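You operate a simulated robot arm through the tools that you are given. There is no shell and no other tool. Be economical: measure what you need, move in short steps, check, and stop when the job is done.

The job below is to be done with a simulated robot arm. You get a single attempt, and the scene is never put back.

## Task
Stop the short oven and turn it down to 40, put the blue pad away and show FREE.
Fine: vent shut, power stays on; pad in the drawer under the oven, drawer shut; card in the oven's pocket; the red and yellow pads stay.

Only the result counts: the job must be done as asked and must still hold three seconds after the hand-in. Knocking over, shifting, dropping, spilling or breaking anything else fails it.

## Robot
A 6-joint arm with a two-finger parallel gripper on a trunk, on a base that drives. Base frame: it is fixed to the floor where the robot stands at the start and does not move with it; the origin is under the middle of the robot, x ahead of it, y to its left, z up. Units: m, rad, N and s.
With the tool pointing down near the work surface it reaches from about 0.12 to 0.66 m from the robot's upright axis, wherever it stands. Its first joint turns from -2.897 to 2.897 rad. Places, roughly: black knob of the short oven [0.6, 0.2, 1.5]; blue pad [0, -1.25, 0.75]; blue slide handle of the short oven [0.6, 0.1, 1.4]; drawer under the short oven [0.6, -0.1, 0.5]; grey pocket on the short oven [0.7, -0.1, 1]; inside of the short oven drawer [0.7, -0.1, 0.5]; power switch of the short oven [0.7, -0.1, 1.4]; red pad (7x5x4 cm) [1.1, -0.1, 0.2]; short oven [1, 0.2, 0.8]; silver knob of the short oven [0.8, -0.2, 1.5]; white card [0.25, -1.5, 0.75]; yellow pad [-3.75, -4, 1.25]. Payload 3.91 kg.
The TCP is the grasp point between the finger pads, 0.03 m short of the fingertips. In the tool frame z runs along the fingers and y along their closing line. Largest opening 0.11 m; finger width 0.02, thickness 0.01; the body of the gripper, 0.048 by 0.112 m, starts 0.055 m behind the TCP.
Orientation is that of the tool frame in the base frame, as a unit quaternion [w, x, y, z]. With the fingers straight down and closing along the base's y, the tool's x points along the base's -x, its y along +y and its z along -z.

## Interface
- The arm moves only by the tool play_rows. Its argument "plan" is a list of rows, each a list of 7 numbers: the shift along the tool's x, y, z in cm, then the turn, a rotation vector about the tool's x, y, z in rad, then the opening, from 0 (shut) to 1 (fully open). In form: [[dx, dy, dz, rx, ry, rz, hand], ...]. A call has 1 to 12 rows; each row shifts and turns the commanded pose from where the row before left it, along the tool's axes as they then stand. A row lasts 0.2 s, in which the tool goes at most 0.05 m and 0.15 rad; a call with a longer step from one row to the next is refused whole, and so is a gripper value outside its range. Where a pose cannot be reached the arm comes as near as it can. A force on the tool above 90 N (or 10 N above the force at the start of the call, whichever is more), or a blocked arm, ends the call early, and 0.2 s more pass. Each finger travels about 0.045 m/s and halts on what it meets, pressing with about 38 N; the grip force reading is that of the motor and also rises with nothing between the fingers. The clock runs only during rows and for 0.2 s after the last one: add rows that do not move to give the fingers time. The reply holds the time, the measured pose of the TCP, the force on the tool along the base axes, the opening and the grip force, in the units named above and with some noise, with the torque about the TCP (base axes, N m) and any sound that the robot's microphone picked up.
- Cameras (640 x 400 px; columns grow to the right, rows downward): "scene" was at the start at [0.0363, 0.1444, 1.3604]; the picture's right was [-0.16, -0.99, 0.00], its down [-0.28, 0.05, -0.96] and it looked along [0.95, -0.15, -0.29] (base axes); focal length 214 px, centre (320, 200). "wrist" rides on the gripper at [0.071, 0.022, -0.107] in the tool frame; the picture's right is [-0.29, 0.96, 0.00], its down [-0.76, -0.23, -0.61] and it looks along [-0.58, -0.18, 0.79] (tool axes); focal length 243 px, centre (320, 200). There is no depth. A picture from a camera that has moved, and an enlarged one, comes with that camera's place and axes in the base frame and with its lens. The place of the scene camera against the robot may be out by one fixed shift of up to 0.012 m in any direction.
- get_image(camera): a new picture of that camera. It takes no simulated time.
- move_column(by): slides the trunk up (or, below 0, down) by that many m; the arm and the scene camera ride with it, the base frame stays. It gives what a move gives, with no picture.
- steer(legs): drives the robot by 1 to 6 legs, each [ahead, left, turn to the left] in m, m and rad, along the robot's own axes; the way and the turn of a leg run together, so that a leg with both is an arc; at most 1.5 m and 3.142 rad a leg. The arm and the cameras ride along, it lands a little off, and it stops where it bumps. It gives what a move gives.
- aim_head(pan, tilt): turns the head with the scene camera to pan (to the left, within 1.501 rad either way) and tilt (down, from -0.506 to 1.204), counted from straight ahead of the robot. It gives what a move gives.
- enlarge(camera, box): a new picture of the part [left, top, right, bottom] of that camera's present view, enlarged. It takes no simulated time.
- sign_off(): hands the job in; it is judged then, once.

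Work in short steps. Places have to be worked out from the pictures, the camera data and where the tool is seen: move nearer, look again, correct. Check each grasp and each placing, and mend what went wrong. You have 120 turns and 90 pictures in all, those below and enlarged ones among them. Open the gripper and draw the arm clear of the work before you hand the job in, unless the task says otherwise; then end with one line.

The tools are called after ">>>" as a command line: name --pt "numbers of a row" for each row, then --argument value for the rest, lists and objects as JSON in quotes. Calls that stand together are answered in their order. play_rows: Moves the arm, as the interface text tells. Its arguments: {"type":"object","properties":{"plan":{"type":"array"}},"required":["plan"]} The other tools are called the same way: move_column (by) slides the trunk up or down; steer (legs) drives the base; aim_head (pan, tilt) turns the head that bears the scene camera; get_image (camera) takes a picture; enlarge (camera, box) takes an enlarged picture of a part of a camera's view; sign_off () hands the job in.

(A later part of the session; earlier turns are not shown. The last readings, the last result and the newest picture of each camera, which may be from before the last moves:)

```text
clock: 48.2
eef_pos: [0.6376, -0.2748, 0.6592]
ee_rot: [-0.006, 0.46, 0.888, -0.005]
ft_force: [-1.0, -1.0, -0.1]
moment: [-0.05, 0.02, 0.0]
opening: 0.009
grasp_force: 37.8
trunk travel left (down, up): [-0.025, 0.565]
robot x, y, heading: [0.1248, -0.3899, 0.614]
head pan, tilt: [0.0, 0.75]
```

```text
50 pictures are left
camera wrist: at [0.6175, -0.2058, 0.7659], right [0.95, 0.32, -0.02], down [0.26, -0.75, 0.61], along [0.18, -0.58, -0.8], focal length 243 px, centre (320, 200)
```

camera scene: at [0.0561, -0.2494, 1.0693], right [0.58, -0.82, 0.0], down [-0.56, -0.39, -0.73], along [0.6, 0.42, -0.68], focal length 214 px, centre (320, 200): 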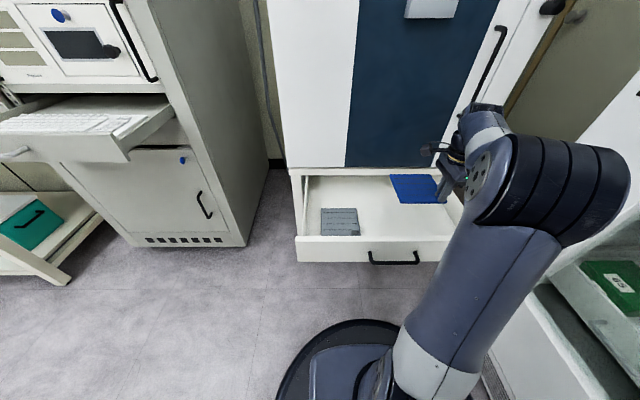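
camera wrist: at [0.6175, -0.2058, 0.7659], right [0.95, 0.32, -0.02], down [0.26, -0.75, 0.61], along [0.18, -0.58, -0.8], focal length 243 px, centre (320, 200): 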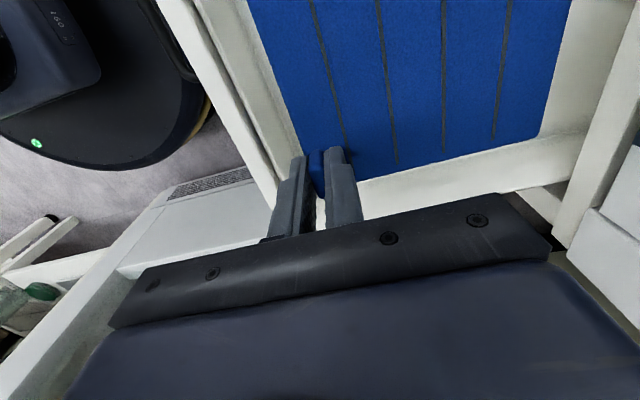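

Pad is inside the drawer outline in both views. Descend in small steps.

>>> play_rows --pt "0 0 0.5 0 0 0 0.0" --pt "0 0 0.8 0 0 0 0.0" --pt "0 0 1.0 0 0 0 0.0" --pt "0 0 1.0 0 0 0 0.0" --pt "0 0 0.7 0 0 0 0.0"

>>> enlarge --camera "scene" --box '[280, 140, 480, 280]'

>>> get_image --camera "wrist"

```text
clock: 49.4
eef_pos: [0.6373, -0.2735, 0.6184]
ee_rot: [-0.007, 0.46, 0.888, -0.006]
ft_force: [0.7, 0.7, -1.1]
moment: [-0.06, 0.01, 0.0]
opening: 0.0092
grasp_force: 37.6
trunk travel left (down, up): [-0.025, 0.565]
robot x, y, heading: [0.1233, -0.3968, 0.616]
head pan, tilt: [0.0, 0.75]
```

```text
2.86 times, centred on (380, 210) of scene
camera zoom: at [0.0561, -0.2494, 1.0692], right [0.58, -0.82, 0.0], down [-0.56, -0.39, -0.73], along [0.6, 0.42, -0.68], focal length 613 px, centre (149, 171)
```

zoom: 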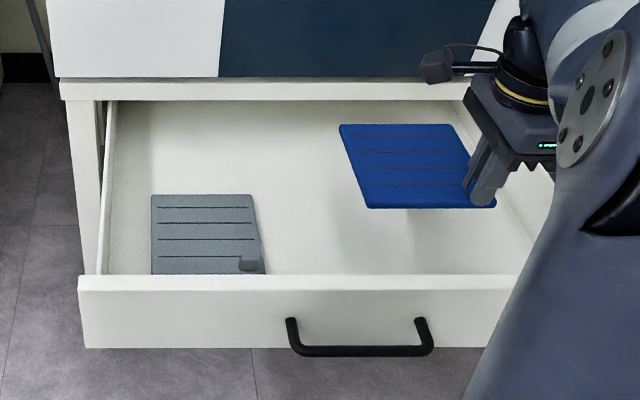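

```text
48 pictures are left
camera wrist: at [0.6165, -0.205, 0.726], right [0.95, 0.32, -0.02], down [0.26, -0.75, 0.61], along [0.18, -0.58, -0.8], focal length 243 px, centre (320, 200)
```

wrist: 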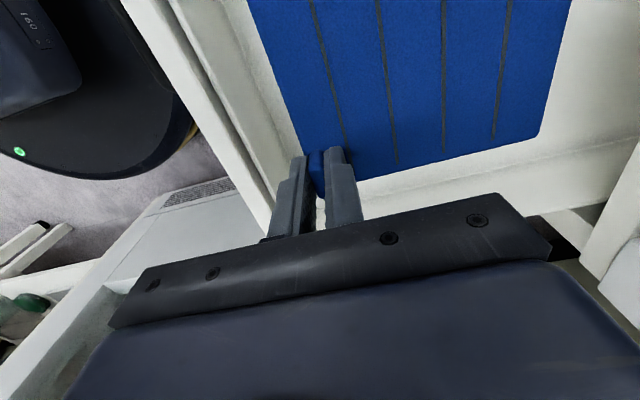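

>>> play_rows --pt "0 0 0.5 0 0 0 0.0" --pt "0 0 0.8 0 0 0 0.0" --pt "0 0 1.0 0 0 0 0.0" --pt "0 0 1.0 0 0 0 0.0" --pt "0 0 0.7 0 0 0 0.0"

>>> enlarge --camera "scene" --box '[280, 140, 480, 280]'

```text
clock: 50.6
eef_pos: [0.6372, -0.2741, 0.5782]
ee_rot: [-0.008, 0.46, 0.888, -0.006]
ft_force: [-1.2, -0.3, -0.8]
moment: [-0.05, 0.0, -0.01]
opening: 0.009
grasp_force: 38.0
trunk travel left (down, up): [-0.025, 0.565]
robot x, y, heading: [0.1179, -0.3903, 0.612]
head pan, tilt: [0.0, 0.75]
```

```text
2.86 times, centred on (380, 210) of scene
camera zoom: at [0.0561, -0.2494, 1.0692], right [0.58, -0.82, 0.0], down [-0.56, -0.39, -0.73], along [0.6, 0.42, -0.68], focal length 613 px, centre (149, 171)
```

zoom: 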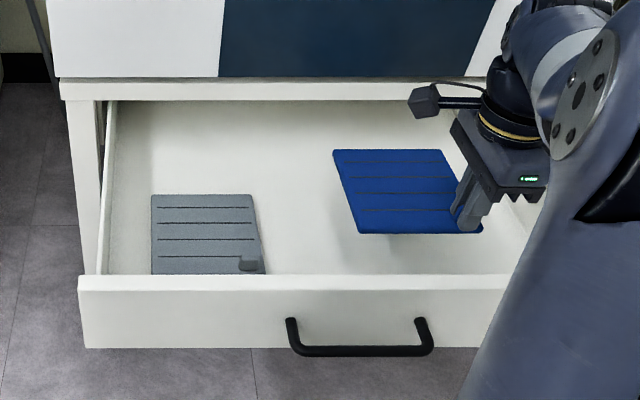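

The drawer floor appears at z≈0.42. Shift 1.5 cm inward for gripper clearance from the front panel, keep descending.

>>> play_rows --pt "0 0.5 0.3 0 0 0 0.0" --pt "0 0.5 0.7 0 0 0 0.0" --pt "0 0.5 1.0 0 0 0 0.0" --pt "0 0 1.0 0 0 0 0.0" --pt "0 0 1.0 0 0 0 0.0" --pt "0 0 1.0 0 0 0 0.0" --pt "0 0 1.0 0 0 0 0.0"

>>> enlarge --camera "scene" --box '[280, 140, 480, 280]'

```text
clock: 52.2
eef_pos: [0.6478, -0.2659, 0.519]
ee_rot: [-0.008, 0.46, 0.888, -0.005]
ft_force: [0.5, 1.2, -0.1]
moment: [-0.01, 0.0, -0.02]
opening: 0.009
grasp_force: 37.6
trunk travel left (down, up): [-0.025, 0.565]
robot x, y, heading: [0.1221, -0.3897, 0.619]
head pan, tilt: [0.0, 0.75]
```

```text
2.86 times, centred on (380, 210) of scene
camera zoom: at [0.0561, -0.2494, 1.0692], right [0.58, -0.82, 0.0], down [-0.56, -0.39, -0.73], along [0.6, 0.42, -0.68], focal length 613 px, centre (149, 171)
```

zoom: 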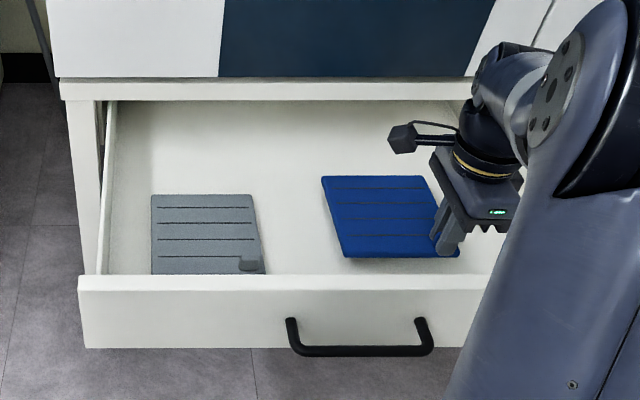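

>>> play_rows --pt "0 0 0.5 0 0 0 0.0" --pt "0 0 0.6 0 0 0 0.0" --pt "0 0 0.6 0 0 0 0.0" --pt "0 0 0.5 0 0 0 0.0"

>>> enlarge --camera "scene" --box '[280, 140, 480, 280]'

```text
clock: 53.2
eef_pos: [0.646, -0.2661, 0.497]
ee_rot: [-0.007, 0.46, 0.888, -0.005]
ft_force: [0.1, -0.6, -1.1]
moment: [-0.06, 0.02, 0.02]
opening: 0.0093
grasp_force: 38.1
trunk travel left (down, up): [-0.025, 0.565]
robot x, y, heading: [0.1226, -0.3933, 0.613]
head pan, tilt: [0.0, 0.75]
```

```text
2.86 times, centred on (380, 210) of scene
camera zoom: at [0.0561, -0.2494, 1.0692], right [0.58, -0.82, 0.0], down [-0.56, -0.39, -0.73], along [0.6, 0.42, -0.68], focal length 613 px, centre (149, 171)
```

zoom: 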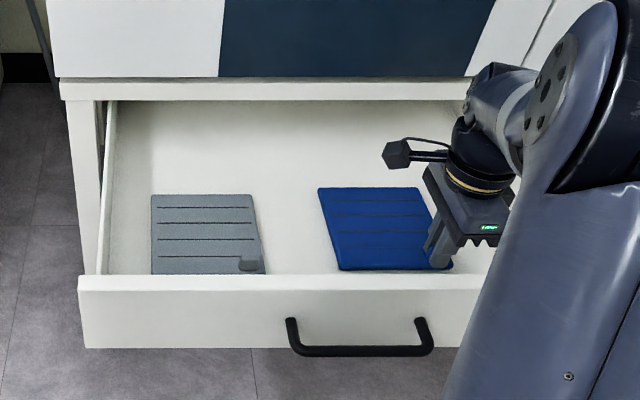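

>>> play_rows --pt "0 0 0.4 0 0 0 0.0" --pt "0 0 0.4 0 0 0 0.0" --pt "0 0 0.4 0 0 0 0.0" --pt "0 0 0.3 0 0 0 0.0"

>>> get_image --camera "wrist"

```text
clock: 54.2
eef_pos: [0.6477, -0.2651, 0.4928]
ee_rot: [0.001, 0.459, 0.888, 0.002]
ft_force: [-6.3, 3.1, 82.7]
moment: [0.33, 0.54, -0.03]
opening: 0.009
grasp_force: 37.8
trunk travel left (down, up): [-0.025, 0.565]
robot x, y, heading: [0.1231, -0.3906, 0.616]
head pan, tilt: [0.0, 0.75]
```

```text
44 pictures are left
camera wrist: at [0.6254, -0.1957, 0.5987], right [0.95, 0.32, 0.0], down [0.25, -0.75, 0.61], along [0.2, -0.57, -0.79], focal length 243 px, centre (320, 200)
```

wrist: 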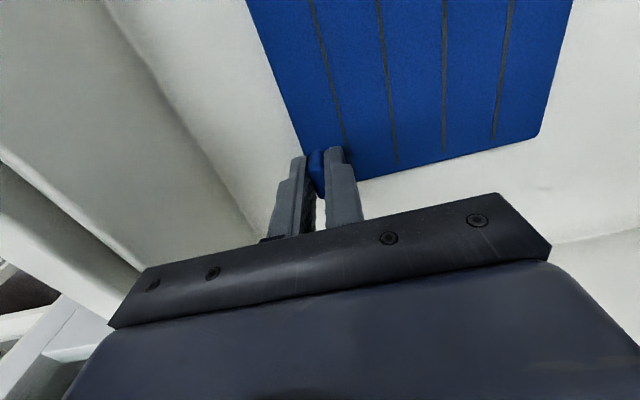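

Pad is on the drawer floor (contact force). Relieve the press, open, and lift clear.

>>> play_rows --pt "0 0 -0.5 0 0 0 0.0" --pt "0 0 -0.5 0 0 0 0.0" --pt "0 0 0 0 0 0 0.1" --pt "0 0 0 0 0 0 0.2" --pt "0 0 0 0 0 0 0.3" --pt "0 0 0 0 0 0 0.3" --pt "0 0 -1 0 0 0 0.3" --pt "0 0 -2 0 0 0 0.3" --pt "0 0 -3 0 0 0 0.3" --pt "0 0 -3 0 0 0 0.3" --pt "0 0 -4 0 0 0 0.3"

>>> enlarge --camera "scene" --box '[280, 140, 480, 280]'

```text
clock: 56.6
eef_pos: [0.6503, -0.2671, 0.6231]
ee_rot: [-0.008, 0.46, 0.888, -0.005]
ft_force: [-0.2, 0.4, -0.1]
moment: [0.02, 0.04, -0.02]
opening: 0.0331
grasp_force: 0.1
trunk travel left (down, up): [-0.025, 0.565]
robot x, y, heading: [0.1247, -0.3898, 0.615]
head pan, tilt: [0.0, 0.75]
```

```text
2.86 times, centred on (380, 210) of scene
camera zoom: at [0.0563, -0.2493, 1.0692], right [0.58, -0.82, 0.0], down [-0.56, -0.39, -0.73], along [0.6, 0.42, -0.68], focal length 613 px, centre (149, 171)
```

zoom: 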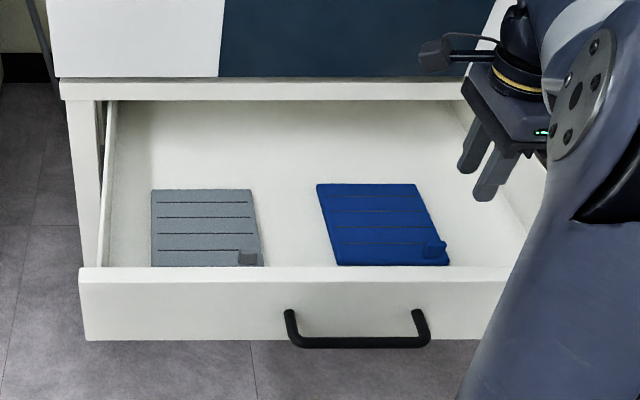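

Blue pad is placed in the drawer. Now raise out, pull back and pitch the tool horizontal (fingers toward the oven) for pushing the drawer shut.

>>> play_rows --pt "0 0 -4 0 0 0 0.0" --pt "0 -2 -4 0 0 0 0.0" --pt "0 -4 -2 0 0 0 0.0" --pt "0 -4 0 0 0 0 0.0"

>>> steer --legs '[[-0.2, 0, 0]]'

>>> play_rows --pt "0 0 0 -0.143 0 0 0" --pt "0 0 0 -0.143 0 0 0" --pt "0 0 0 -0.143 0 0 0" --pt "0 0 0 -0.143 0 0 0" --pt "0 0 0 -0.143 0 0 0" --pt "0 0 0 -0.143 0 0 0" --pt "0 0 0 -0.143 0 0 0" --pt "0 0 0 -0.143 0 0 0" --pt "0 0 0 -0.143 0 0 0" --pt "0 0 0 -0.143 0 0 0" --pt "0 0 0 -0.141 0 0 0"

>>> get_image --camera "scene"

```text
clock: 57.6
eef_pos: [0.5682, -0.3258, 0.7238]
ee_rot: [-0.007, 0.461, 0.887, -0.006]
ft_force: [-0.2, -0.9, -1.0]
moment: [0.0, 0.03, 0.03]
opening: 0.0001
grasp_force: 37.7
trunk travel left (down, up): [-0.025, 0.565]
robot x, y, heading: [0.1212, -0.3973, 0.616]
head pan, tilt: [0.0, 0.75]
```

```text
clock: 59.2
eef_pos: [0.4076, -0.439, 0.7246]
ee_rot: [-0.006, 0.458, 0.889, -0.005]
ft_force: [0.6, -0.6, -0.1]
moment: [-0.01, -0.03, 0.0]
opening: 0.0
grasp_force: 37.7
trunk travel left (down, up): [-0.025, 0.565]
robot x, y, heading: [-0.0398, -0.5069, 0.618]
head pan, tilt: [0.0, 0.75]
```

```text
clock: 61.6
eef_pos: [0.4074, -0.4403, 0.724]
ee_rot: [0.32, 0.329, 0.631, 0.625]
ft_force: [-0.1, 0.5, -0.5]
moment: [-0.01, -0.01, 0.01]
opening: 0.0
grasp_force: 37.7
trunk travel left (down, up): [-0.025, 0.565]
robot x, y, heading: [-0.0391, -0.5112, 0.62]
head pan, tilt: [0.0, 0.75]
```

```text
42 pictures are left
camera scene: at [-0.108, -0.3654, 1.0692], right [0.58, -0.82, 0.0], down [-0.56, -0.4, -0.73], along [0.6, 0.42, -0.68], focal length 214 px, centre (320, 200)
```

scene: 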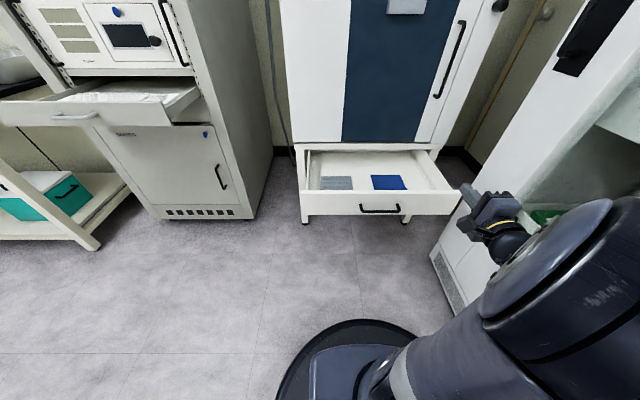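

Now move left in front of the drawer panel (left of the handle) and down to panel height.

>>> play_rows --pt "4 -2 0 0 0 0 0" --pt "4 -3 0 0 0 0 0" --pt "4 -3 0 0 0 0 0" --pt "4 -3 0 0 0 0 0" --pt "4 -3 0 0 0 0 0" --pt "3 -3 0 0 0 0 0" --pt "0 -3 0 0 0 0 0" --pt "0 -2 0 0 0 0 0"

>>> get_image --camera "scene"

```text
clock: 63.4
eef_pos: [0.2962, -0.312, 0.505]
ee_rot: [0.324, 0.326, 0.628, 0.628]
ft_force: [-0.3, -0.6, 0.7]
moment: [0.0, 0.01, 0.01]
opening: 0.0
grasp_force: 37.7
out of reach, approached as far as the arm can: row 5, 6
trunk travel left (down, up): [-0.025, 0.565]
robot x, y, heading: [-0.0444, -0.5107, 0.622]
head pan, tilt: [0.0, 0.75]
```

```text
41 pictures are left
camera scene: at [-0.108, -0.3655, 1.0693], right [0.58, -0.82, 0.0], down [-0.56, -0.4, -0.73], along [0.6, 0.42, -0.68], focal length 214 px, centre (320, 200)
```

scene: 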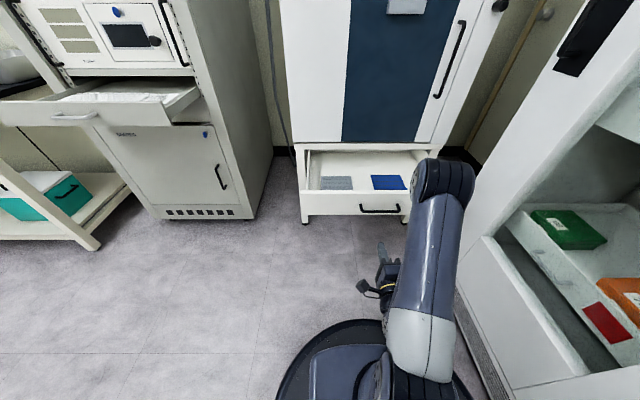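

>>> play_rows --pt "0 0.5 3 0 0 0 0" --pt "2 0.5 3 0 0 0 0" --pt "3 0 2 0 0 0 0" --pt "2 0 0 0 0 0 0" --pt "0 0 0 0 0 0 0"

>>> get_image --camera "scene"

```text
clock: 64.6
eef_pos: [0.3511, -0.2921, 0.5133]
ee_rot: [0.317, 0.328, 0.633, 0.626]
ft_force: [0.0, -0.4, 0.8]
moment: [0.04, -0.03, -0.02]
opening: 0.0
grasp_force: 38.1
out of reach, approached as far as the arm can: row 1, 2, 3, 4
trunk travel left (down, up): [-0.025, 0.565]
robot x, y, heading: [-0.0408, -0.5105, 0.614]
head pan, tilt: [0.0, 0.75]
```

```text
40 pictures are left
camera scene: at [-0.1078, -0.3654, 1.0692], right [0.58, -0.82, 0.0], down [-0.56, -0.4, -0.73], along [0.6, 0.42, -0.68], focal length 214 px, centre (320, 200)
```

scene: 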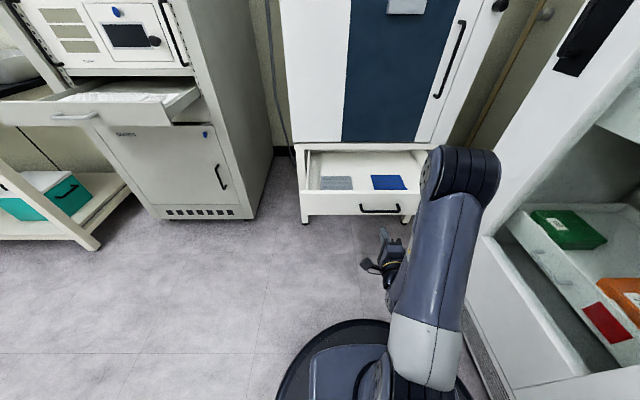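

Reposition laterally with the base (left 0.09), then push by extending the arm.

>>> steer --legs '[[0, 0.09, 0]]'

>>> play_rows --pt "0 0 2 0 0 0 0" --pt "0 0 2 0 0 0 0" --pt "0 0 2 0 0 0 0" --pt "0 0 2 0 0 0 0" --pt "0 0 2 0 0 0 0"

>>> get_image --camera "scene"

```text
clock: 65.7
eef_pos: [0.2996, -0.2185, 0.514]
ee_rot: [0.317, 0.327, 0.633, 0.626]
ft_force: [-0.6, 0.5, 0.3]
moment: [0.0, 0.01, -0.01]
opening: 0.0001
grasp_force: 37.6
trunk travel left (down, up): [-0.025, 0.565]
robot x, y, heading: [-0.0916, -0.4387, 0.614]
head pan, tilt: [0.0, 0.75]
```

```text
clock: 66.9
eef_pos: [0.3892, -0.1818, 0.5117]
ee_rot: [0.316, 0.326, 0.634, 0.626]
ft_force: [-0.5, -0.8, 0.3]
moment: [-0.01, 0.0, -0.02]
opening: 0.0
grasp_force: 37.7
out of reach, approached as far as the arm can: row 1, 2, 3, 4, 5
trunk travel left (down, up): [-0.025, 0.565]
robot x, y, heading: [-0.0944, -0.4383, 0.622]
head pan, tilt: [0.0, 0.75]
```

```text
39 pictures are left
camera scene: at [-0.1595, -0.2927, 1.0692], right [0.58, -0.82, 0.0], down [-0.56, -0.4, -0.73], along [0.6, 0.42, -0.68], focal length 214 px, centre (320, 200)
```

scene: 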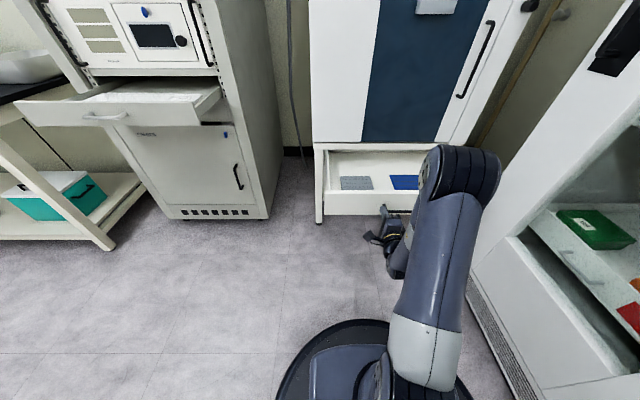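

Push by driving the base ahead.

>>> steer --legs '[[0.15, 0.02, 0]]'

>>> get_image --camera "scene"

```text
clock: 68.3
eef_pos: [0.5028, -0.0806, 0.5115]
ee_rot: [0.317, 0.327, 0.633, 0.626]
ft_force: [0.2, 1.2, 0.3]
moment: [0.01, -0.01, -0.01]
opening: 0.0
grasp_force: 38.0
trunk travel left (down, up): [-0.025, 0.565]
robot x, y, heading: [0.0177, -0.3323, 0.613]
head pan, tilt: [0.0, 0.75]
```

```text
38 pictures are left
camera scene: at [-0.0468, -0.1889, 1.0692], right [0.58, -0.82, 0.0], down [-0.56, -0.39, -0.73], along [0.6, 0.42, -0.68], focal length 214 px, centre (320, 200)
```

scene: 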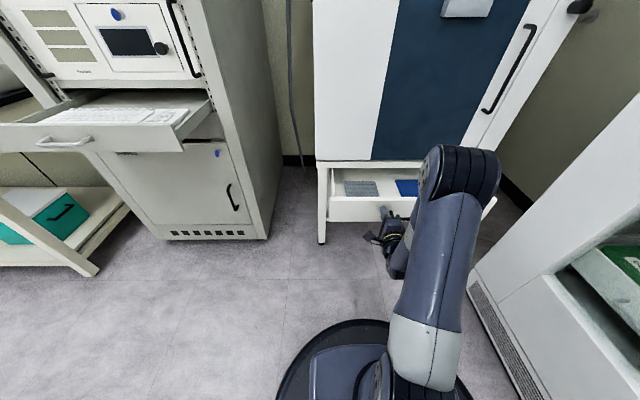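

The drawer is sliding in. Continue.

>>> steer --legs '[[0.14, 0, 0]]'

>>> get_image --camera "scene"

```text
clock: 69.6
eef_pos: [0.6128, -0.0023, 0.5126]
ee_rot: [0.317, 0.327, 0.633, 0.626]
ft_force: [-0.2, 0.8, -0.1]
moment: [-0.02, 0.02, 0.03]
opening: 0.0
grasp_force: 37.4
trunk travel left (down, up): [-0.025, 0.565]
robot x, y, heading: [0.131, -0.2564, 0.609]
head pan, tilt: [0.0, 0.75]
```

```text
37 pictures are left
camera scene: at [0.0648, -0.1104, 1.0692], right [0.58, -0.82, 0.0], down [-0.56, -0.39, -0.73], along [0.6, 0.42, -0.68], focal length 214 px, centre (320, 200)
```

scene: 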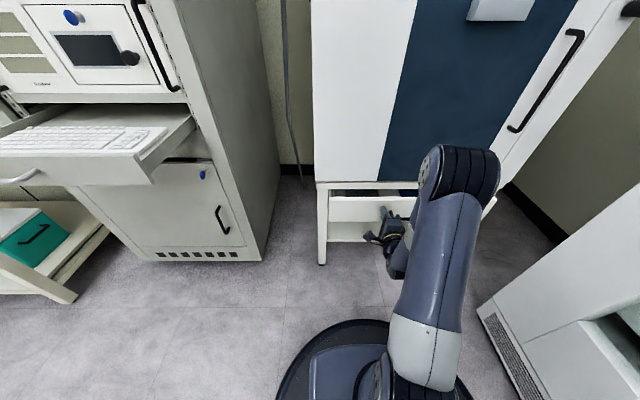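

>>> steer --legs '[[0.05, 0, 0]]'

>>> enlarge --camera "scene" --box '[300, 150, 540, 300]'

```text
clock: 70.5
eef_pos: [0.653, 0.0252, 0.5125]
ee_rot: [0.317, 0.328, 0.633, 0.626]
ft_force: [0.4, 0.3, -1.0]
moment: [0.0, -0.01, -0.02]
opening: 0.0001
grasp_force: 37.7
trunk travel left (down, up): [-0.025, 0.565]
robot x, y, heading: [0.1725, -0.2272, 0.614]
head pan, tilt: [0.0, 0.75]
```

```text
2.67 times, centred on (420, 225) of scene
camera zoom: at [0.1046, -0.0823, 1.0692], right [0.58, -0.82, 0.0], down [-0.56, -0.39, -0.73], along [0.6, 0.42, -0.68], focal length 572 px, centre (53, 133)
```

zoom: 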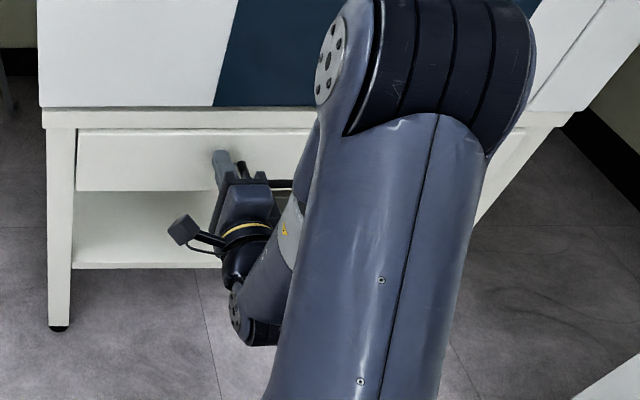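

>>> steer --legs '[[0.03, 0, 0]]'

>>> enlarge --camera "scene" --box '[300, 150, 540, 300]'

```text
clock: 71.4
eef_pos: [0.6637, 0.0328, 0.5126]
ee_rot: [0.317, 0.328, 0.633, 0.625]
ft_force: [-13.4, -8.8, 11.0]
moment: [0.19, -0.38, -0.06]
opening: 0.0002
grasp_force: 37.8
trunk travel left (down, up): [-0.025, 0.565]
robot x, y, heading: [0.1902, -0.2157, 0.614]
head pan, tilt: [0.0, 0.75]
stopped in leg 1: the force on the tool passed its limit at 127 N (the readings are from after the stop); the commanded pose is now the measured one
```

```text
2.67 times, centred on (420, 225) of scene
camera zoom: at [0.1195, -0.0717, 1.0691], right [0.58, -0.82, 0.0], down [-0.56, -0.39, -0.73], along [0.6, 0.42, -0.68], focal length 572 px, centre (53, 133)
```

zoom: 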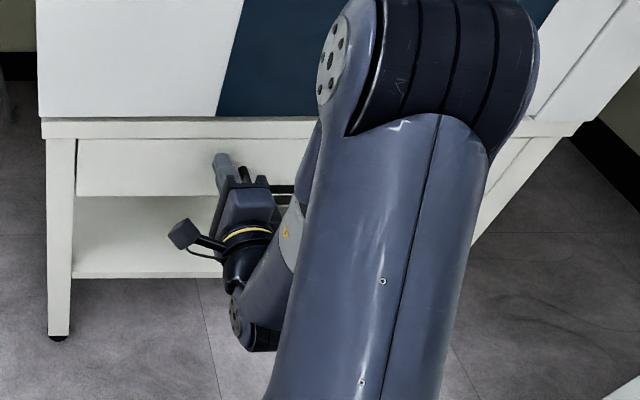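

Drawer is shut (hard stop). Back off, raise the trunk for the control panel.

>>> steer --legs '[[-0.25, 0, 0]]'

>>> move_column --by 0.5

>>> aim_head --pan 0.0 --tilt 0.1

>>> get_image --camera "scene"

```text
clock: 73.2
eef_pos: [0.454, -0.1169, 0.5114]
ee_rot: [0.318, 0.33, 0.633, 0.623]
ft_force: [-0.5, 0.0, -0.3]
moment: [-0.01, -0.01, 0.02]
opening: 0.0
grasp_force: 37.9
trunk travel left (down, up): [-0.025, 0.565]
robot x, y, heading: [-0.0276, -0.3671, 0.605]
head pan, tilt: [0.0, 0.75]
```

```text
refused: 0.5 is not a number from -0.4 to 0.4
```

```text
clock: 74.3
eef_pos: [0.4551, -0.1173, 0.5106]
ee_rot: [0.319, 0.33, 0.633, 0.623]
ft_force: [0.1, -0.6, 0.3]
moment: [0.0, 0.0, -0.02]
opening: 0.0
grasp_force: 37.4
trunk travel left (down, up): [-0.025, 0.565]
robot x, y, heading: [-0.0257, -0.3612, 0.609]
head pan, tilt: [0.0, 0.099]
```

```text
34 pictures are left
camera scene: at [-0.0827, -0.2134, 1.1282], right [0.57, -0.82, 0.0], down [-0.08, -0.06, -0.99], along [0.82, 0.57, -0.1], focal length 214 px, centre (320, 200)
```

scene: 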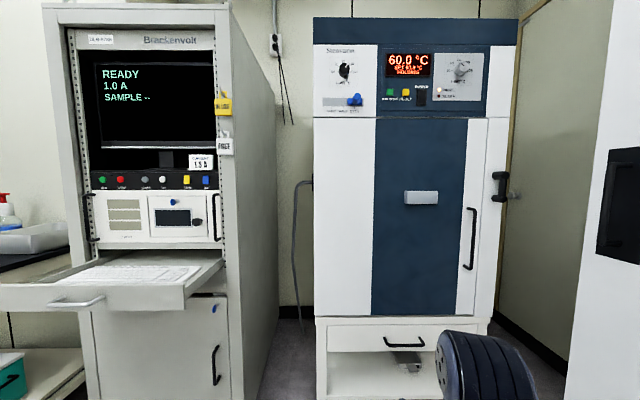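

Drawer is shut flush. Raise the trunk and take a frontal close-up of the panel.

>>> move_column --by 0.4

>>> enlarge --camera "scene" --box '[300, 110, 500, 235]'

```text
clock: 78.1
eef_pos: [0.4533, -0.1167, 0.9103]
ee_rot: [0.318, 0.331, 0.634, 0.623]
ft_force: [-0.4, -0.8, 0.3]
moment: [0.01, -0.01, 0.01]
opening: 0.0
grasp_force: 37.7
trunk travel left (down, up): [-0.425, 0.165]
robot x, y, heading: [-0.0238, -0.3628, 0.609]
head pan, tilt: [0.0, 0.099]
```

```text
3.20 times, centred on (400, 172) of scene
camera zoom: at [-0.0827, -0.2133, 1.5282], right [0.57, -0.82, 0.0], down [-0.08, -0.06, -0.99], along [0.82, 0.57, -0.1], focal length 686 px, centre (64, 288)
```

zoom: 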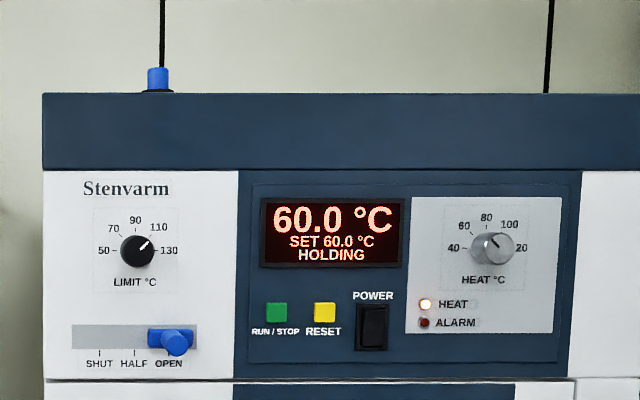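

>>> enlarge --camera "scene" --box '[425, 165, 475, 205]'

```text
10.00 times, centred on (450, 185) of scene
camera zoom: at [-0.0827, -0.2133, 1.5282], right [0.57, -0.82, 0.0], down [-0.08, -0.06, -0.99], along [0.82, 0.57, -0.1], focal length 2145 px, centre (-980, 350)
```

zoom: 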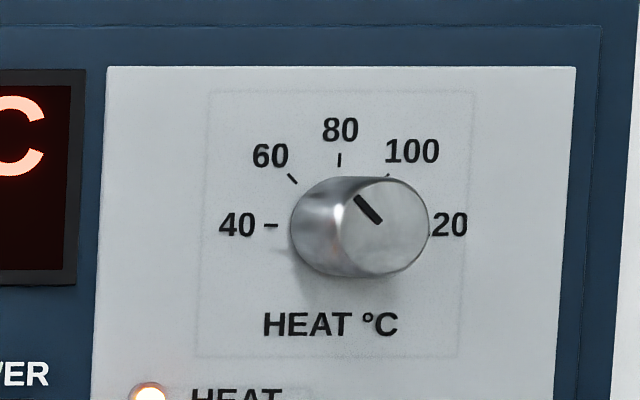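

HEAT knob points to 60; 40 is 45° counter-clockwise of it. Raise trunk and arm to panel height.

>>> move_column --by 0.16

>>> play_rows --pt "0 3 -1 0 0 0 0" --pt "0 3.5 -1 0 0 0 0" --pt "0 3.5 0 0 0 0 0" --pt "0 3.5 0 0 0 0 0" --pt "0 3.5 0 0 0 0 0" --pt "0 3.5 0 0 0 0 0" --pt "0 3.5 0 0 0 0 0" --pt "0 3.5 0 0 0 0 0" --pt "0 3.5 0 0 0 0 0" --pt "0 3.5 0 0 0 0 0"

>>> get_image --camera "scene"

```text
clock: 79.9
eef_pos: [0.4552, -0.1171, 1.0714]
ee_rot: [0.318, 0.331, 0.634, 0.623]
ft_force: [0.6, 0.5, 0.4]
moment: [0.03, 0.02, -0.02]
opening: 0.0
grasp_force: 37.8
trunk travel left (down, up): [-0.585, 0.005]
robot x, y, heading: [-0.0267, -0.3648, 0.611]
head pan, tilt: [0.0, 0.099]
```

```text
clock: 82.1
eef_pos: [0.446, -0.1289, 1.4158]
ee_rot: [0.319, 0.331, 0.633, 0.623]
ft_force: [-0.1, 1.3, -0.3]
moment: [0.02, 0.03, 0.02]
opening: 0.0
grasp_force: 37.7
trunk travel left (down, up): [-0.585, 0.005]
robot x, y, heading: [-0.0264, -0.3651, 0.606]
head pan, tilt: [0.0, 0.099]
```

```text
31 pictures are left
camera scene: at [-0.0829, -0.2134, 1.6882], right [0.57, -0.82, 0.0], down [-0.08, -0.06, -1.0], along [0.82, 0.57, -0.1], focal length 214 px, centre (320, 200)
```

scene: 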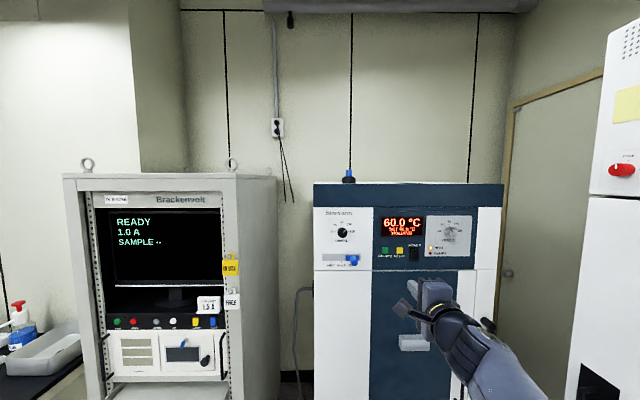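

>>> enlarge --camera "scene" --box '[310, 180, 510, 305]'

```text
3.20 times, centred on (410, 242) of scene
camera zoom: at [-0.0829, -0.2134, 1.6882], right [0.57, -0.82, 0.0], down [-0.08, -0.06, -1.0], along [0.82, 0.57, -0.1], focal length 686 px, centre (32, 64)
```

zoom: 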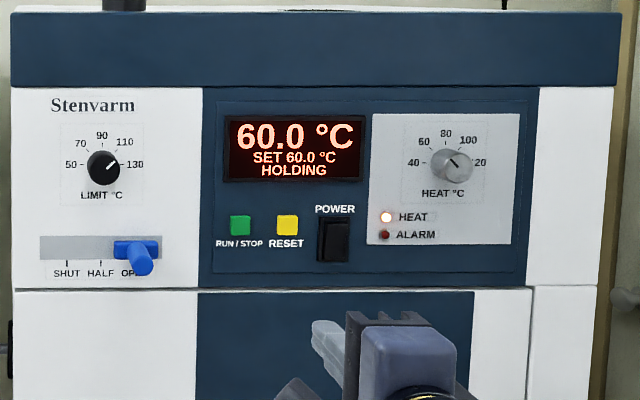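

Panel face is at u≈0.60 and the RUN/STOP button at v≈0.372, z≈1.421. Align tool and drive ahead 0.21.

>>> steer --legs '[[0.21, 0, 0]]'

>>> play_rows --pt "-1.1 0.5 0 0 0 0 0" --pt "0 0 0 0 0 0 0"

>>> aim_head --pan 0.0 --tilt 0.3

>>> get_image --camera "scene"

```text
clock: 83.8
eef_pos: [0.6166, -0.0131, 1.4159]
ee_rot: [0.319, 0.332, 0.633, 0.622]
ft_force: [-0.2, 1.3, -0.8]
moment: [0.0, 0.0, 0.0]
opening: 0.0
grasp_force: 37.5
trunk travel left (down, up): [-0.585, 0.005]
robot x, y, heading: [0.1431, -0.2469, 0.6]
head pan, tilt: [0.0, 0.099]
```

```text
clock: 84.3
eef_pos: [0.6235, -0.0237, 1.42]
ee_rot: [0.319, 0.332, 0.634, 0.622]
ft_force: [0.2, 0.4, 0.3]
moment: [-0.02, -0.01, 0.02]
opening: 0.0
grasp_force: 37.6
trunk travel left (down, up): [-0.585, 0.005]
robot x, y, heading: [0.1414, -0.2473, 0.602]
head pan, tilt: [0.0, 0.099]
```

```text
clock: 85.1
eef_pos: [0.6232, -0.0228, 1.4198]
ee_rot: [0.32, 0.332, 0.633, 0.622]
ft_force: [0.2, -0.3, 0.5]
moment: [0.02, 0.0, 0.0]
opening: 0.0
grasp_force: 37.5
trunk travel left (down, up): [-0.585, 0.005]
robot x, y, heading: [0.1413, -0.2453, 0.604]
head pan, tilt: [0.0, 0.3]
```

```text
29 pictures are left
camera scene: at [0.0883, -0.0953, 1.6696], right [0.57, -0.82, 0.0], down [-0.24, -0.17, -0.96], along [0.79, 0.54, -0.3], focal length 214 px, centre (320, 200)
```

scene: 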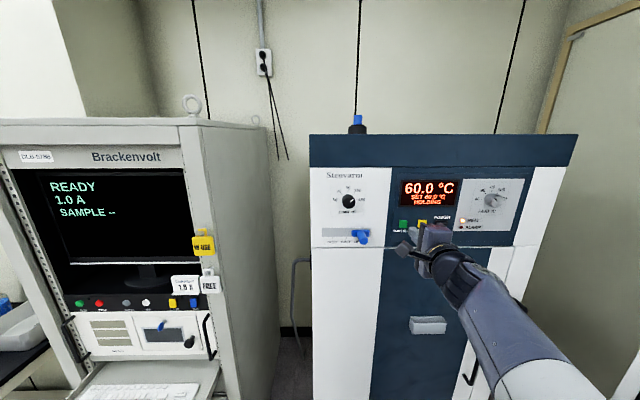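

Tip is about 6–7 cm from the button. Advance with small steps, watching force.

>>> play_rows --pt "0 0 2 0 0 0 0" --pt "0 0 2 0 0 0 0" --pt "0 0 1 0 0 0 0" --pt "0 0 0 0 0 0 0"

>>> enlarge --camera "scene" --box '[370, 170, 470, 260]'

```text
clock: 86.1
eef_pos: [0.662, 0.0057, 1.4201]
ee_rot: [0.319, 0.333, 0.633, 0.622]
ft_force: [-3.0, -4.1, -1.7]
moment: [-0.02, 0.02, 0.0]
opening: 0.0
grasp_force: 37.9
trunk travel left (down, up): [-0.585, 0.005]
robot x, y, heading: [0.1431, -0.2478, 0.597]
head pan, tilt: [0.0, 0.3]
heard: click
```

```text
4.44 times, centred on (420, 215) of scene
camera zoom: at [0.0877, -0.096, 1.6696], right [0.57, -0.82, 0.0], down [-0.24, -0.17, -0.96], along [0.79, 0.54, -0.3], focal length 953 px, centre (-124, 133)
```

zoom: 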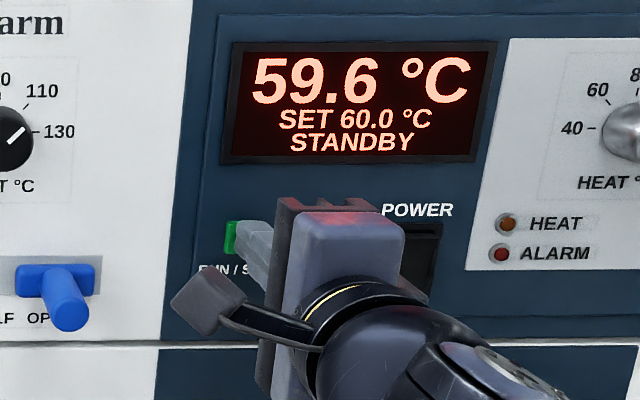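

Display shows STANDBY — oven stopped. Back off and bring the closed fingers just right of the blue slide peg (v≈0.25, z≈1.394).

>>> play_rows --pt "0 0 -2 0 0 0 0" --pt "0 0 -3 0 0 0 0" --pt "3 -1 0 0 0 0 0" --pt "3 -1 0 0 0 0 0" --pt "2 -0.7 0 0 0 0 0" --pt "0 0 2 0 0 0 0" --pt "0 0 1.2 0 0 0 0" --pt "0 0 0 0 0 0 0"

>>> enlarge --camera "scene" --box '[310, 190, 430, 280]'

```text
clock: 87.9
eef_pos: [0.6013, 0.0582, 1.3959]
ee_rot: [0.317, 0.33, 0.635, 0.622]
ft_force: [0.2, -0.4, 0.2]
moment: [-0.01, -0.01, -0.01]
opening: 0.0003
grasp_force: 37.8
out of reach, approached as far as the arm can: row 7
trunk travel left (down, up): [-0.585, 0.005]
robot x, y, heading: [0.1444, -0.245, 0.601]
head pan, tilt: [0.0, 0.3]
```

```text
4.44 times, centred on (370, 235) of scene
camera zoom: at [0.0881, -0.0954, 1.6696], right [0.57, -0.82, 0.0], down [-0.24, -0.17, -0.96], along [0.79, 0.54, -0.3], focal length 953 px, centre (98, 44)
```

zoom: 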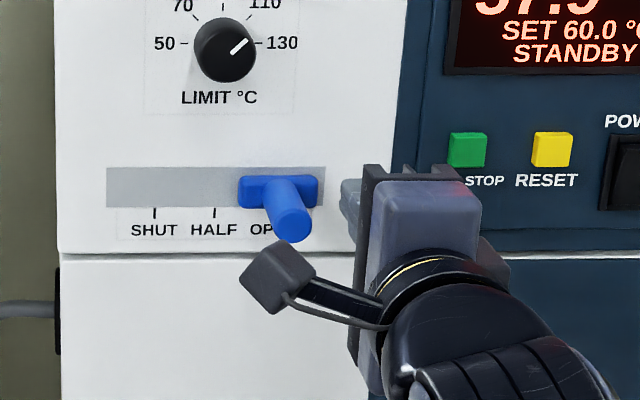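

Finger is right of the peg at the proper height. Push left by driving the base left 9 cm.

>>> steer --legs '[[0, 0.09, 0]]'

>>> enlarge --camera "scene" --box '[310, 190, 430, 280]'

```text
clock: 89.0
eef_pos: [0.5506, 0.1334, 1.3957]
ee_rot: [0.317, 0.33, 0.635, 0.622]
ft_force: [-0.1, 0.1, -0.2]
moment: [-0.01, 0.0, 0.02]
opening: 0.0
grasp_force: 37.7
trunk travel left (down, up): [-0.585, 0.005]
robot x, y, heading: [0.0929, -0.1696, 0.606]
head pan, tilt: [0.0, 0.3]
```

```text
4.44 times, centred on (370, 235) of scene
camera zoom: at [0.0369, -0.0203, 1.6695], right [0.57, -0.82, 0.0], down [-0.24, -0.17, -0.96], along [0.79, 0.54, -0.3], focal length 953 px, centre (98, 44)
```

zoom: 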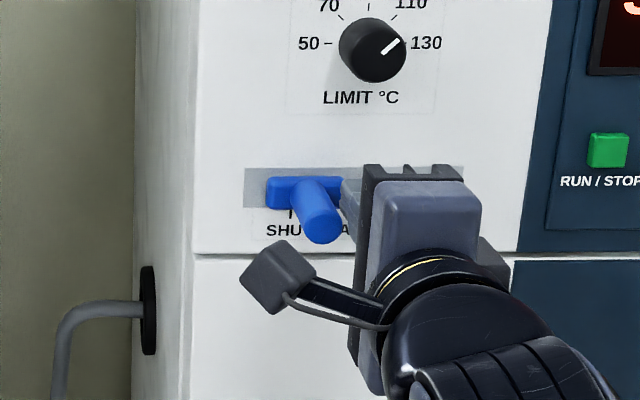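

Almost at SHUT; about 5 mm more.

>>> play_rows --pt "0.3 0 0 0 0 0 0" --pt "0.4 0 0 0 0 0 0" --pt "0 0 0 0 0 0 0"

>>> enlarge --camera "scene" --box '[340, 210, 410, 260]'

```text
clock: 89.8
eef_pos: [0.5498, 0.1339, 1.3963]
ee_rot: [0.316, 0.329, 0.636, 0.623]
ft_force: [-0.2, -0.2, -0.4]
moment: [-0.01, -0.04, 0.01]
opening: 0.0
grasp_force: 37.4
out of reach, approached as far as the arm can: row 2
trunk travel left (down, up): [-0.585, 0.005]
robot x, y, heading: [0.0898, -0.1726, 0.607]
head pan, tilt: [0.0, 0.3]
```

```text
8.00 times, centred on (375, 235) of scene
camera zoom: at [0.0374, -0.0211, 1.6696], right [0.57, -0.82, 0.0], down [-0.24, -0.17, -0.96], along [0.79, 0.54, -0.3], focal length 1716 px, centre (-120, -80)
```

zoom: 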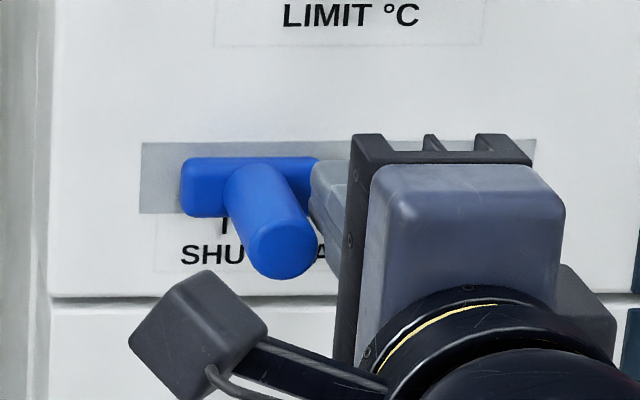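

Needs about 7 mm more; nudge the base left.

>>> steer --legs '[[0, 0.009, 0]]'

>>> enlarge --camera "scene" --box '[340, 210, 410, 260]'

```text
clock: 90.5
eef_pos: [0.5441, 0.1415, 1.3955]
ee_rot: [0.316, 0.329, 0.636, 0.622]
ft_force: [0.4, -0.6, 0.6]
moment: [0.01, 0.02, -0.02]
opening: 0.0
grasp_force: 37.9
trunk travel left (down, up): [-0.585, 0.005]
robot x, y, heading: [0.0848, -0.162, 0.601]
head pan, tilt: [0.0, 0.3]
```

```text
8.00 times, centred on (375, 235) of scene
camera zoom: at [0.0321, -0.0134, 1.6695], right [0.57, -0.82, 0.0], down [-0.24, -0.17, -0.96], along [0.79, 0.54, -0.3], focal length 1716 px, centre (-120, -80)
```

zoom: 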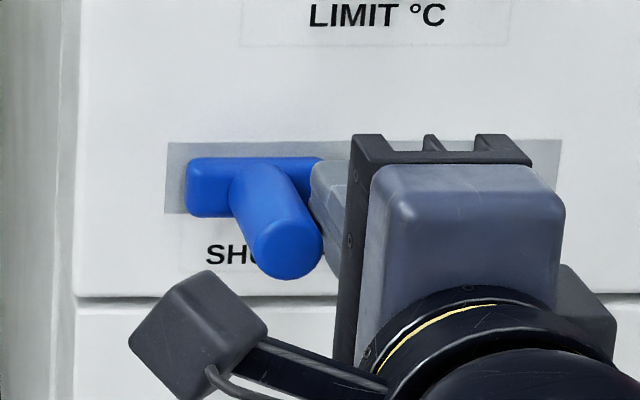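

Slide now sits at SHUT. Back away, drive right to the HEAT knob (v≈0.60, z≈1.496) and raise the tool.

>>> play_rows --pt "-0.6 0 0 0 0 0 0" --pt "0 0 -3 0 0 0 0" --pt "0 0 -4 0 0 0 0.3" --pt "0 2 -3 0 0 0 0.5" --pt "0 4 0 0 0 0 0.6" --pt "0 4 0 0 0 0 0.6"

>>> steer --legs '[[0, -0.33, 0.006]]'

>>> get_image --camera "scene"

```text
clock: 91.9
eef_pos: [0.465, 0.0854, 1.5001]
ee_rot: [0.302, 0.338, 0.629, 0.632]
ft_force: [0.6, -1.0, -0.8]
moment: [-0.02, -0.1, 0.14]
opening: 0.0657
grasp_force: 0.1
trunk travel left (down, up): [-0.585, 0.005]
robot x, y, heading: [0.0896, -0.1636, 0.608]
head pan, tilt: [0.0, 0.3]
```

```text
clock: 94.1
eef_pos: [0.6542, -0.1865, 1.4977]
ee_rot: [0.315, 0.33, 0.636, 0.623]
ft_force: [0.0, -0.2, -0.5]
moment: [-0.01, 0.02, 0.03]
opening: 0.066
grasp_force: 0.2
trunk travel left (down, up): [-0.585, 0.005]
robot x, y, heading: [0.2759, -0.437, 0.602]
head pan, tilt: [0.0, 0.3]
```

```text
23 pictures are left
camera scene: at [0.2194, -0.2859, 1.6696], right [0.57, -0.82, 0.0], down [-0.24, -0.17, -0.96], along [0.79, 0.54, -0.3], focal length 214 px, centre (320, 200)
```

scene: 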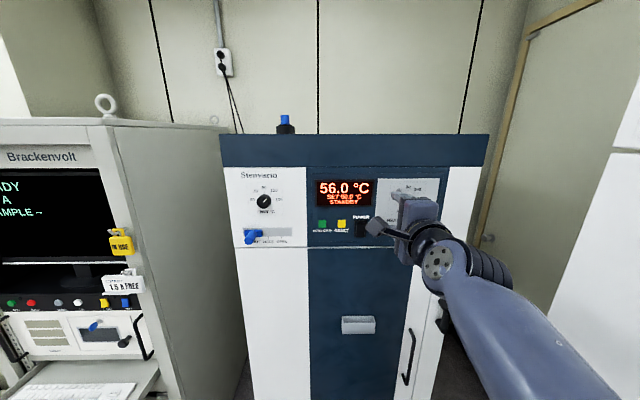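

>>> play_rows --pt "-3 0 0 0 0 0 0.6" --pt "-3 0 0 0 0 0 0.6" --pt "-1.3 0 0 0 0 0 0.6" --pt "0 0 0 0 0 0 0.6"

>>> enlarge --camera "scene" --box '[370, 165, 480, 250]'

>>> get_image --camera "wrist"

```text
clock: 95.1
eef_pos: [0.698, -0.2493, 1.4974]
ee_rot: [0.315, 0.329, 0.635, 0.624]
ft_force: [0.0, -0.7, 0.6]
moment: [-0.02, -0.01, -0.01]
opening: 0.0661
grasp_force: 0.1
trunk travel left (down, up): [-0.585, 0.005]
robot x, y, heading: [0.2745, -0.4362, 0.601]
head pan, tilt: [0.0, 0.3]
```

```text
4.71 times, centred on (425, 208) of scene
camera zoom: at [0.2191, -0.2855, 1.6696], right [0.57, -0.82, 0.0], down [-0.24, -0.17, -0.96], along [0.79, 0.54, -0.3], focal length 1009 px, centre (-174, 165)
```

zoom: 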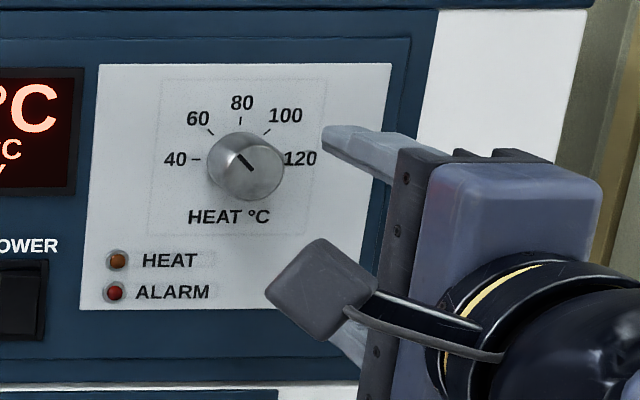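

```text
21 pictures are left
camera wrist: at [0.571, -0.2549, 1.5217], right [0.19, -0.23, 0.95], down [-0.05, -0.97, -0.22], along [0.98, -0.01, -0.2], focal length 243 px, centre (320, 200)
```

wrist: 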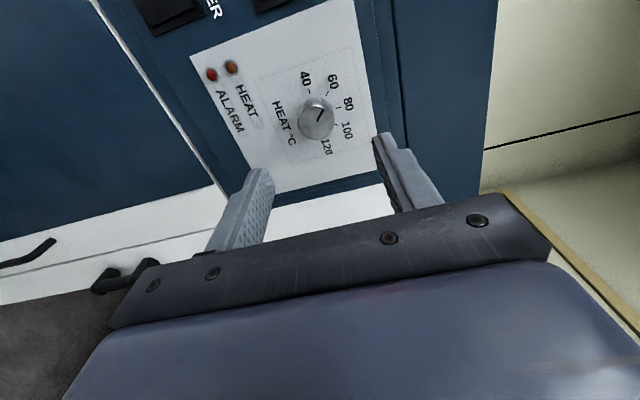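

Aligned with the HEAT knob. Advance 9 cm and check.

>>> play_rows --pt "0 0 3 0 0 0 0.6" --pt "0 0 3 0 0 0 0.6" --pt "0 0 2 0 0 0 0.6" --pt "0 0 1.5 0 0 0 0.6" --pt "0 0 0 0 0 0 0.6"

>>> get_image --camera "wrist"

```text
clock: 96.3
eef_pos: [0.7746, -0.1925, 1.4953]
ee_rot: [0.315, 0.329, 0.636, 0.623]
ft_force: [-1.3, 0.1, 0.3]
moment: [0.01, -0.02, -0.05]
opening: 0.0661
grasp_force: 0.0
trunk travel left (down, up): [-0.585, 0.005]
robot x, y, heading: [0.2746, -0.4364, 0.601]
head pan, tilt: [0.0, 0.3]
```

```text
20 pictures are left
camera wrist: at [0.648, -0.1993, 1.5195], right [0.19, -0.23, 0.95], down [-0.05, -0.97, -0.22], along [0.98, -0.01, -0.2], focal length 243 px, centre (320, 200)
```

wrist: 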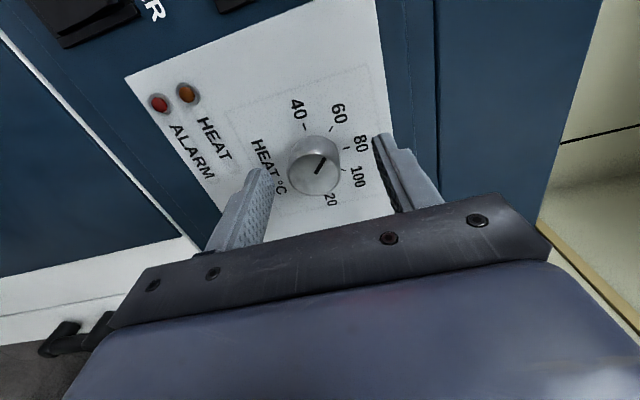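

>>> play_rows --pt "-0.5 -0.3 0.8 0 0 0 0.6" --pt "0 0 0.8 0 0 0 0.6" --pt "0 0 0 0 0 0 0.4" --pt "0 0 0 0 0 0 0.2" --pt "0 0 0 0 0 0 0.0" --pt "0 0 0 0 0 0 0.0" --pt "0 0 0 0 0 0 0.0"

>>> get_image --camera "wrist"

```text
clock: 97.9
eef_pos: [0.7884, -0.186, 1.489]
ee_rot: [0.315, 0.331, 0.638, 0.621]
ft_force: [-8.7, -5.7, -30.1]
moment: [0.23, -0.13, 0.16]
opening: 0.036
grasp_force: 44.9
trunk travel left (down, up): [-0.585, 0.005]
robot x, y, heading: [0.2754, -0.4324, 0.604]
head pan, tilt: [0.0, 0.3]
```

```text
19 pictures are left
camera wrist: at [0.6622, -0.1933, 1.5137], right [0.2, -0.23, 0.95], down [-0.06, -0.97, -0.22], along [0.98, -0.01, -0.21], focal length 243 px, centre (320, 200)
```

wrist: 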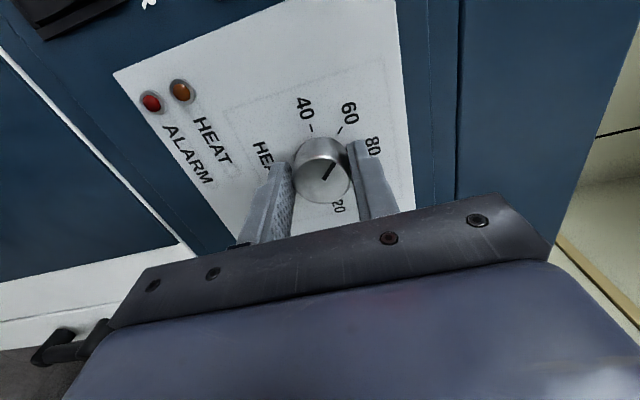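

Knob gripped (3.6 cm). Relieve the vertical load and turn 45° counter-clockwise.

>>> play_rows --pt "0 -0.25 0 0 0 0 0" --pt "0 0 0 0 0 -0.13 0" --pt "0 0 0 0 0 -0.13 0" --pt "0 0 0 0 0 -0.13 0" --pt "0 0 0 0 0 -0.13 0" --pt "0 0 0 0 0 -0.13 0" --pt "0 0 0 0 0 -0.135 0" --pt "0 0 0 0 0 0 0"

>>> get_image --camera "wrist"

```text
clock: 99.7
eef_pos: [0.7895, -0.1879, 1.4857]
ee_rot: [0.527, 0.063, 0.716, 0.454]
ft_force: [-7.1, -12.9, -32.2]
moment: [0.42, 0.25, 0.26]
opening: 0.036
grasp_force: 45.0
trunk travel left (down, up): [-0.585, 0.005]
robot x, y, heading: [0.2734, -0.4407, 0.604]
head pan, tilt: [0.0, 0.3]
```

```text
18 pictures are left
camera wrist: at [0.6646, -0.1994, 1.4544], right [-0.25, 0.39, 0.89], down [-0.07, -0.92, 0.39], along [0.97, 0.03, 0.26], focal length 243 px, centre (320, 200)
```

wrist: 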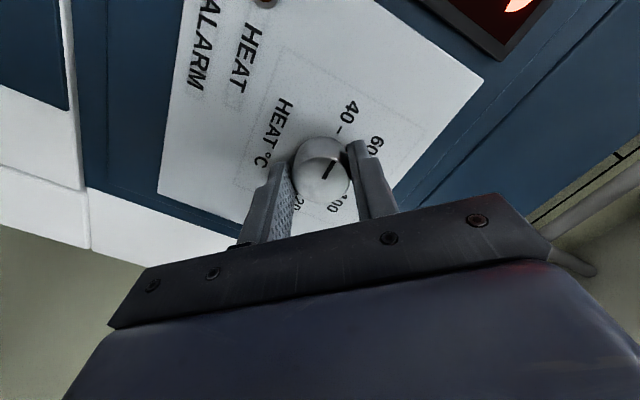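

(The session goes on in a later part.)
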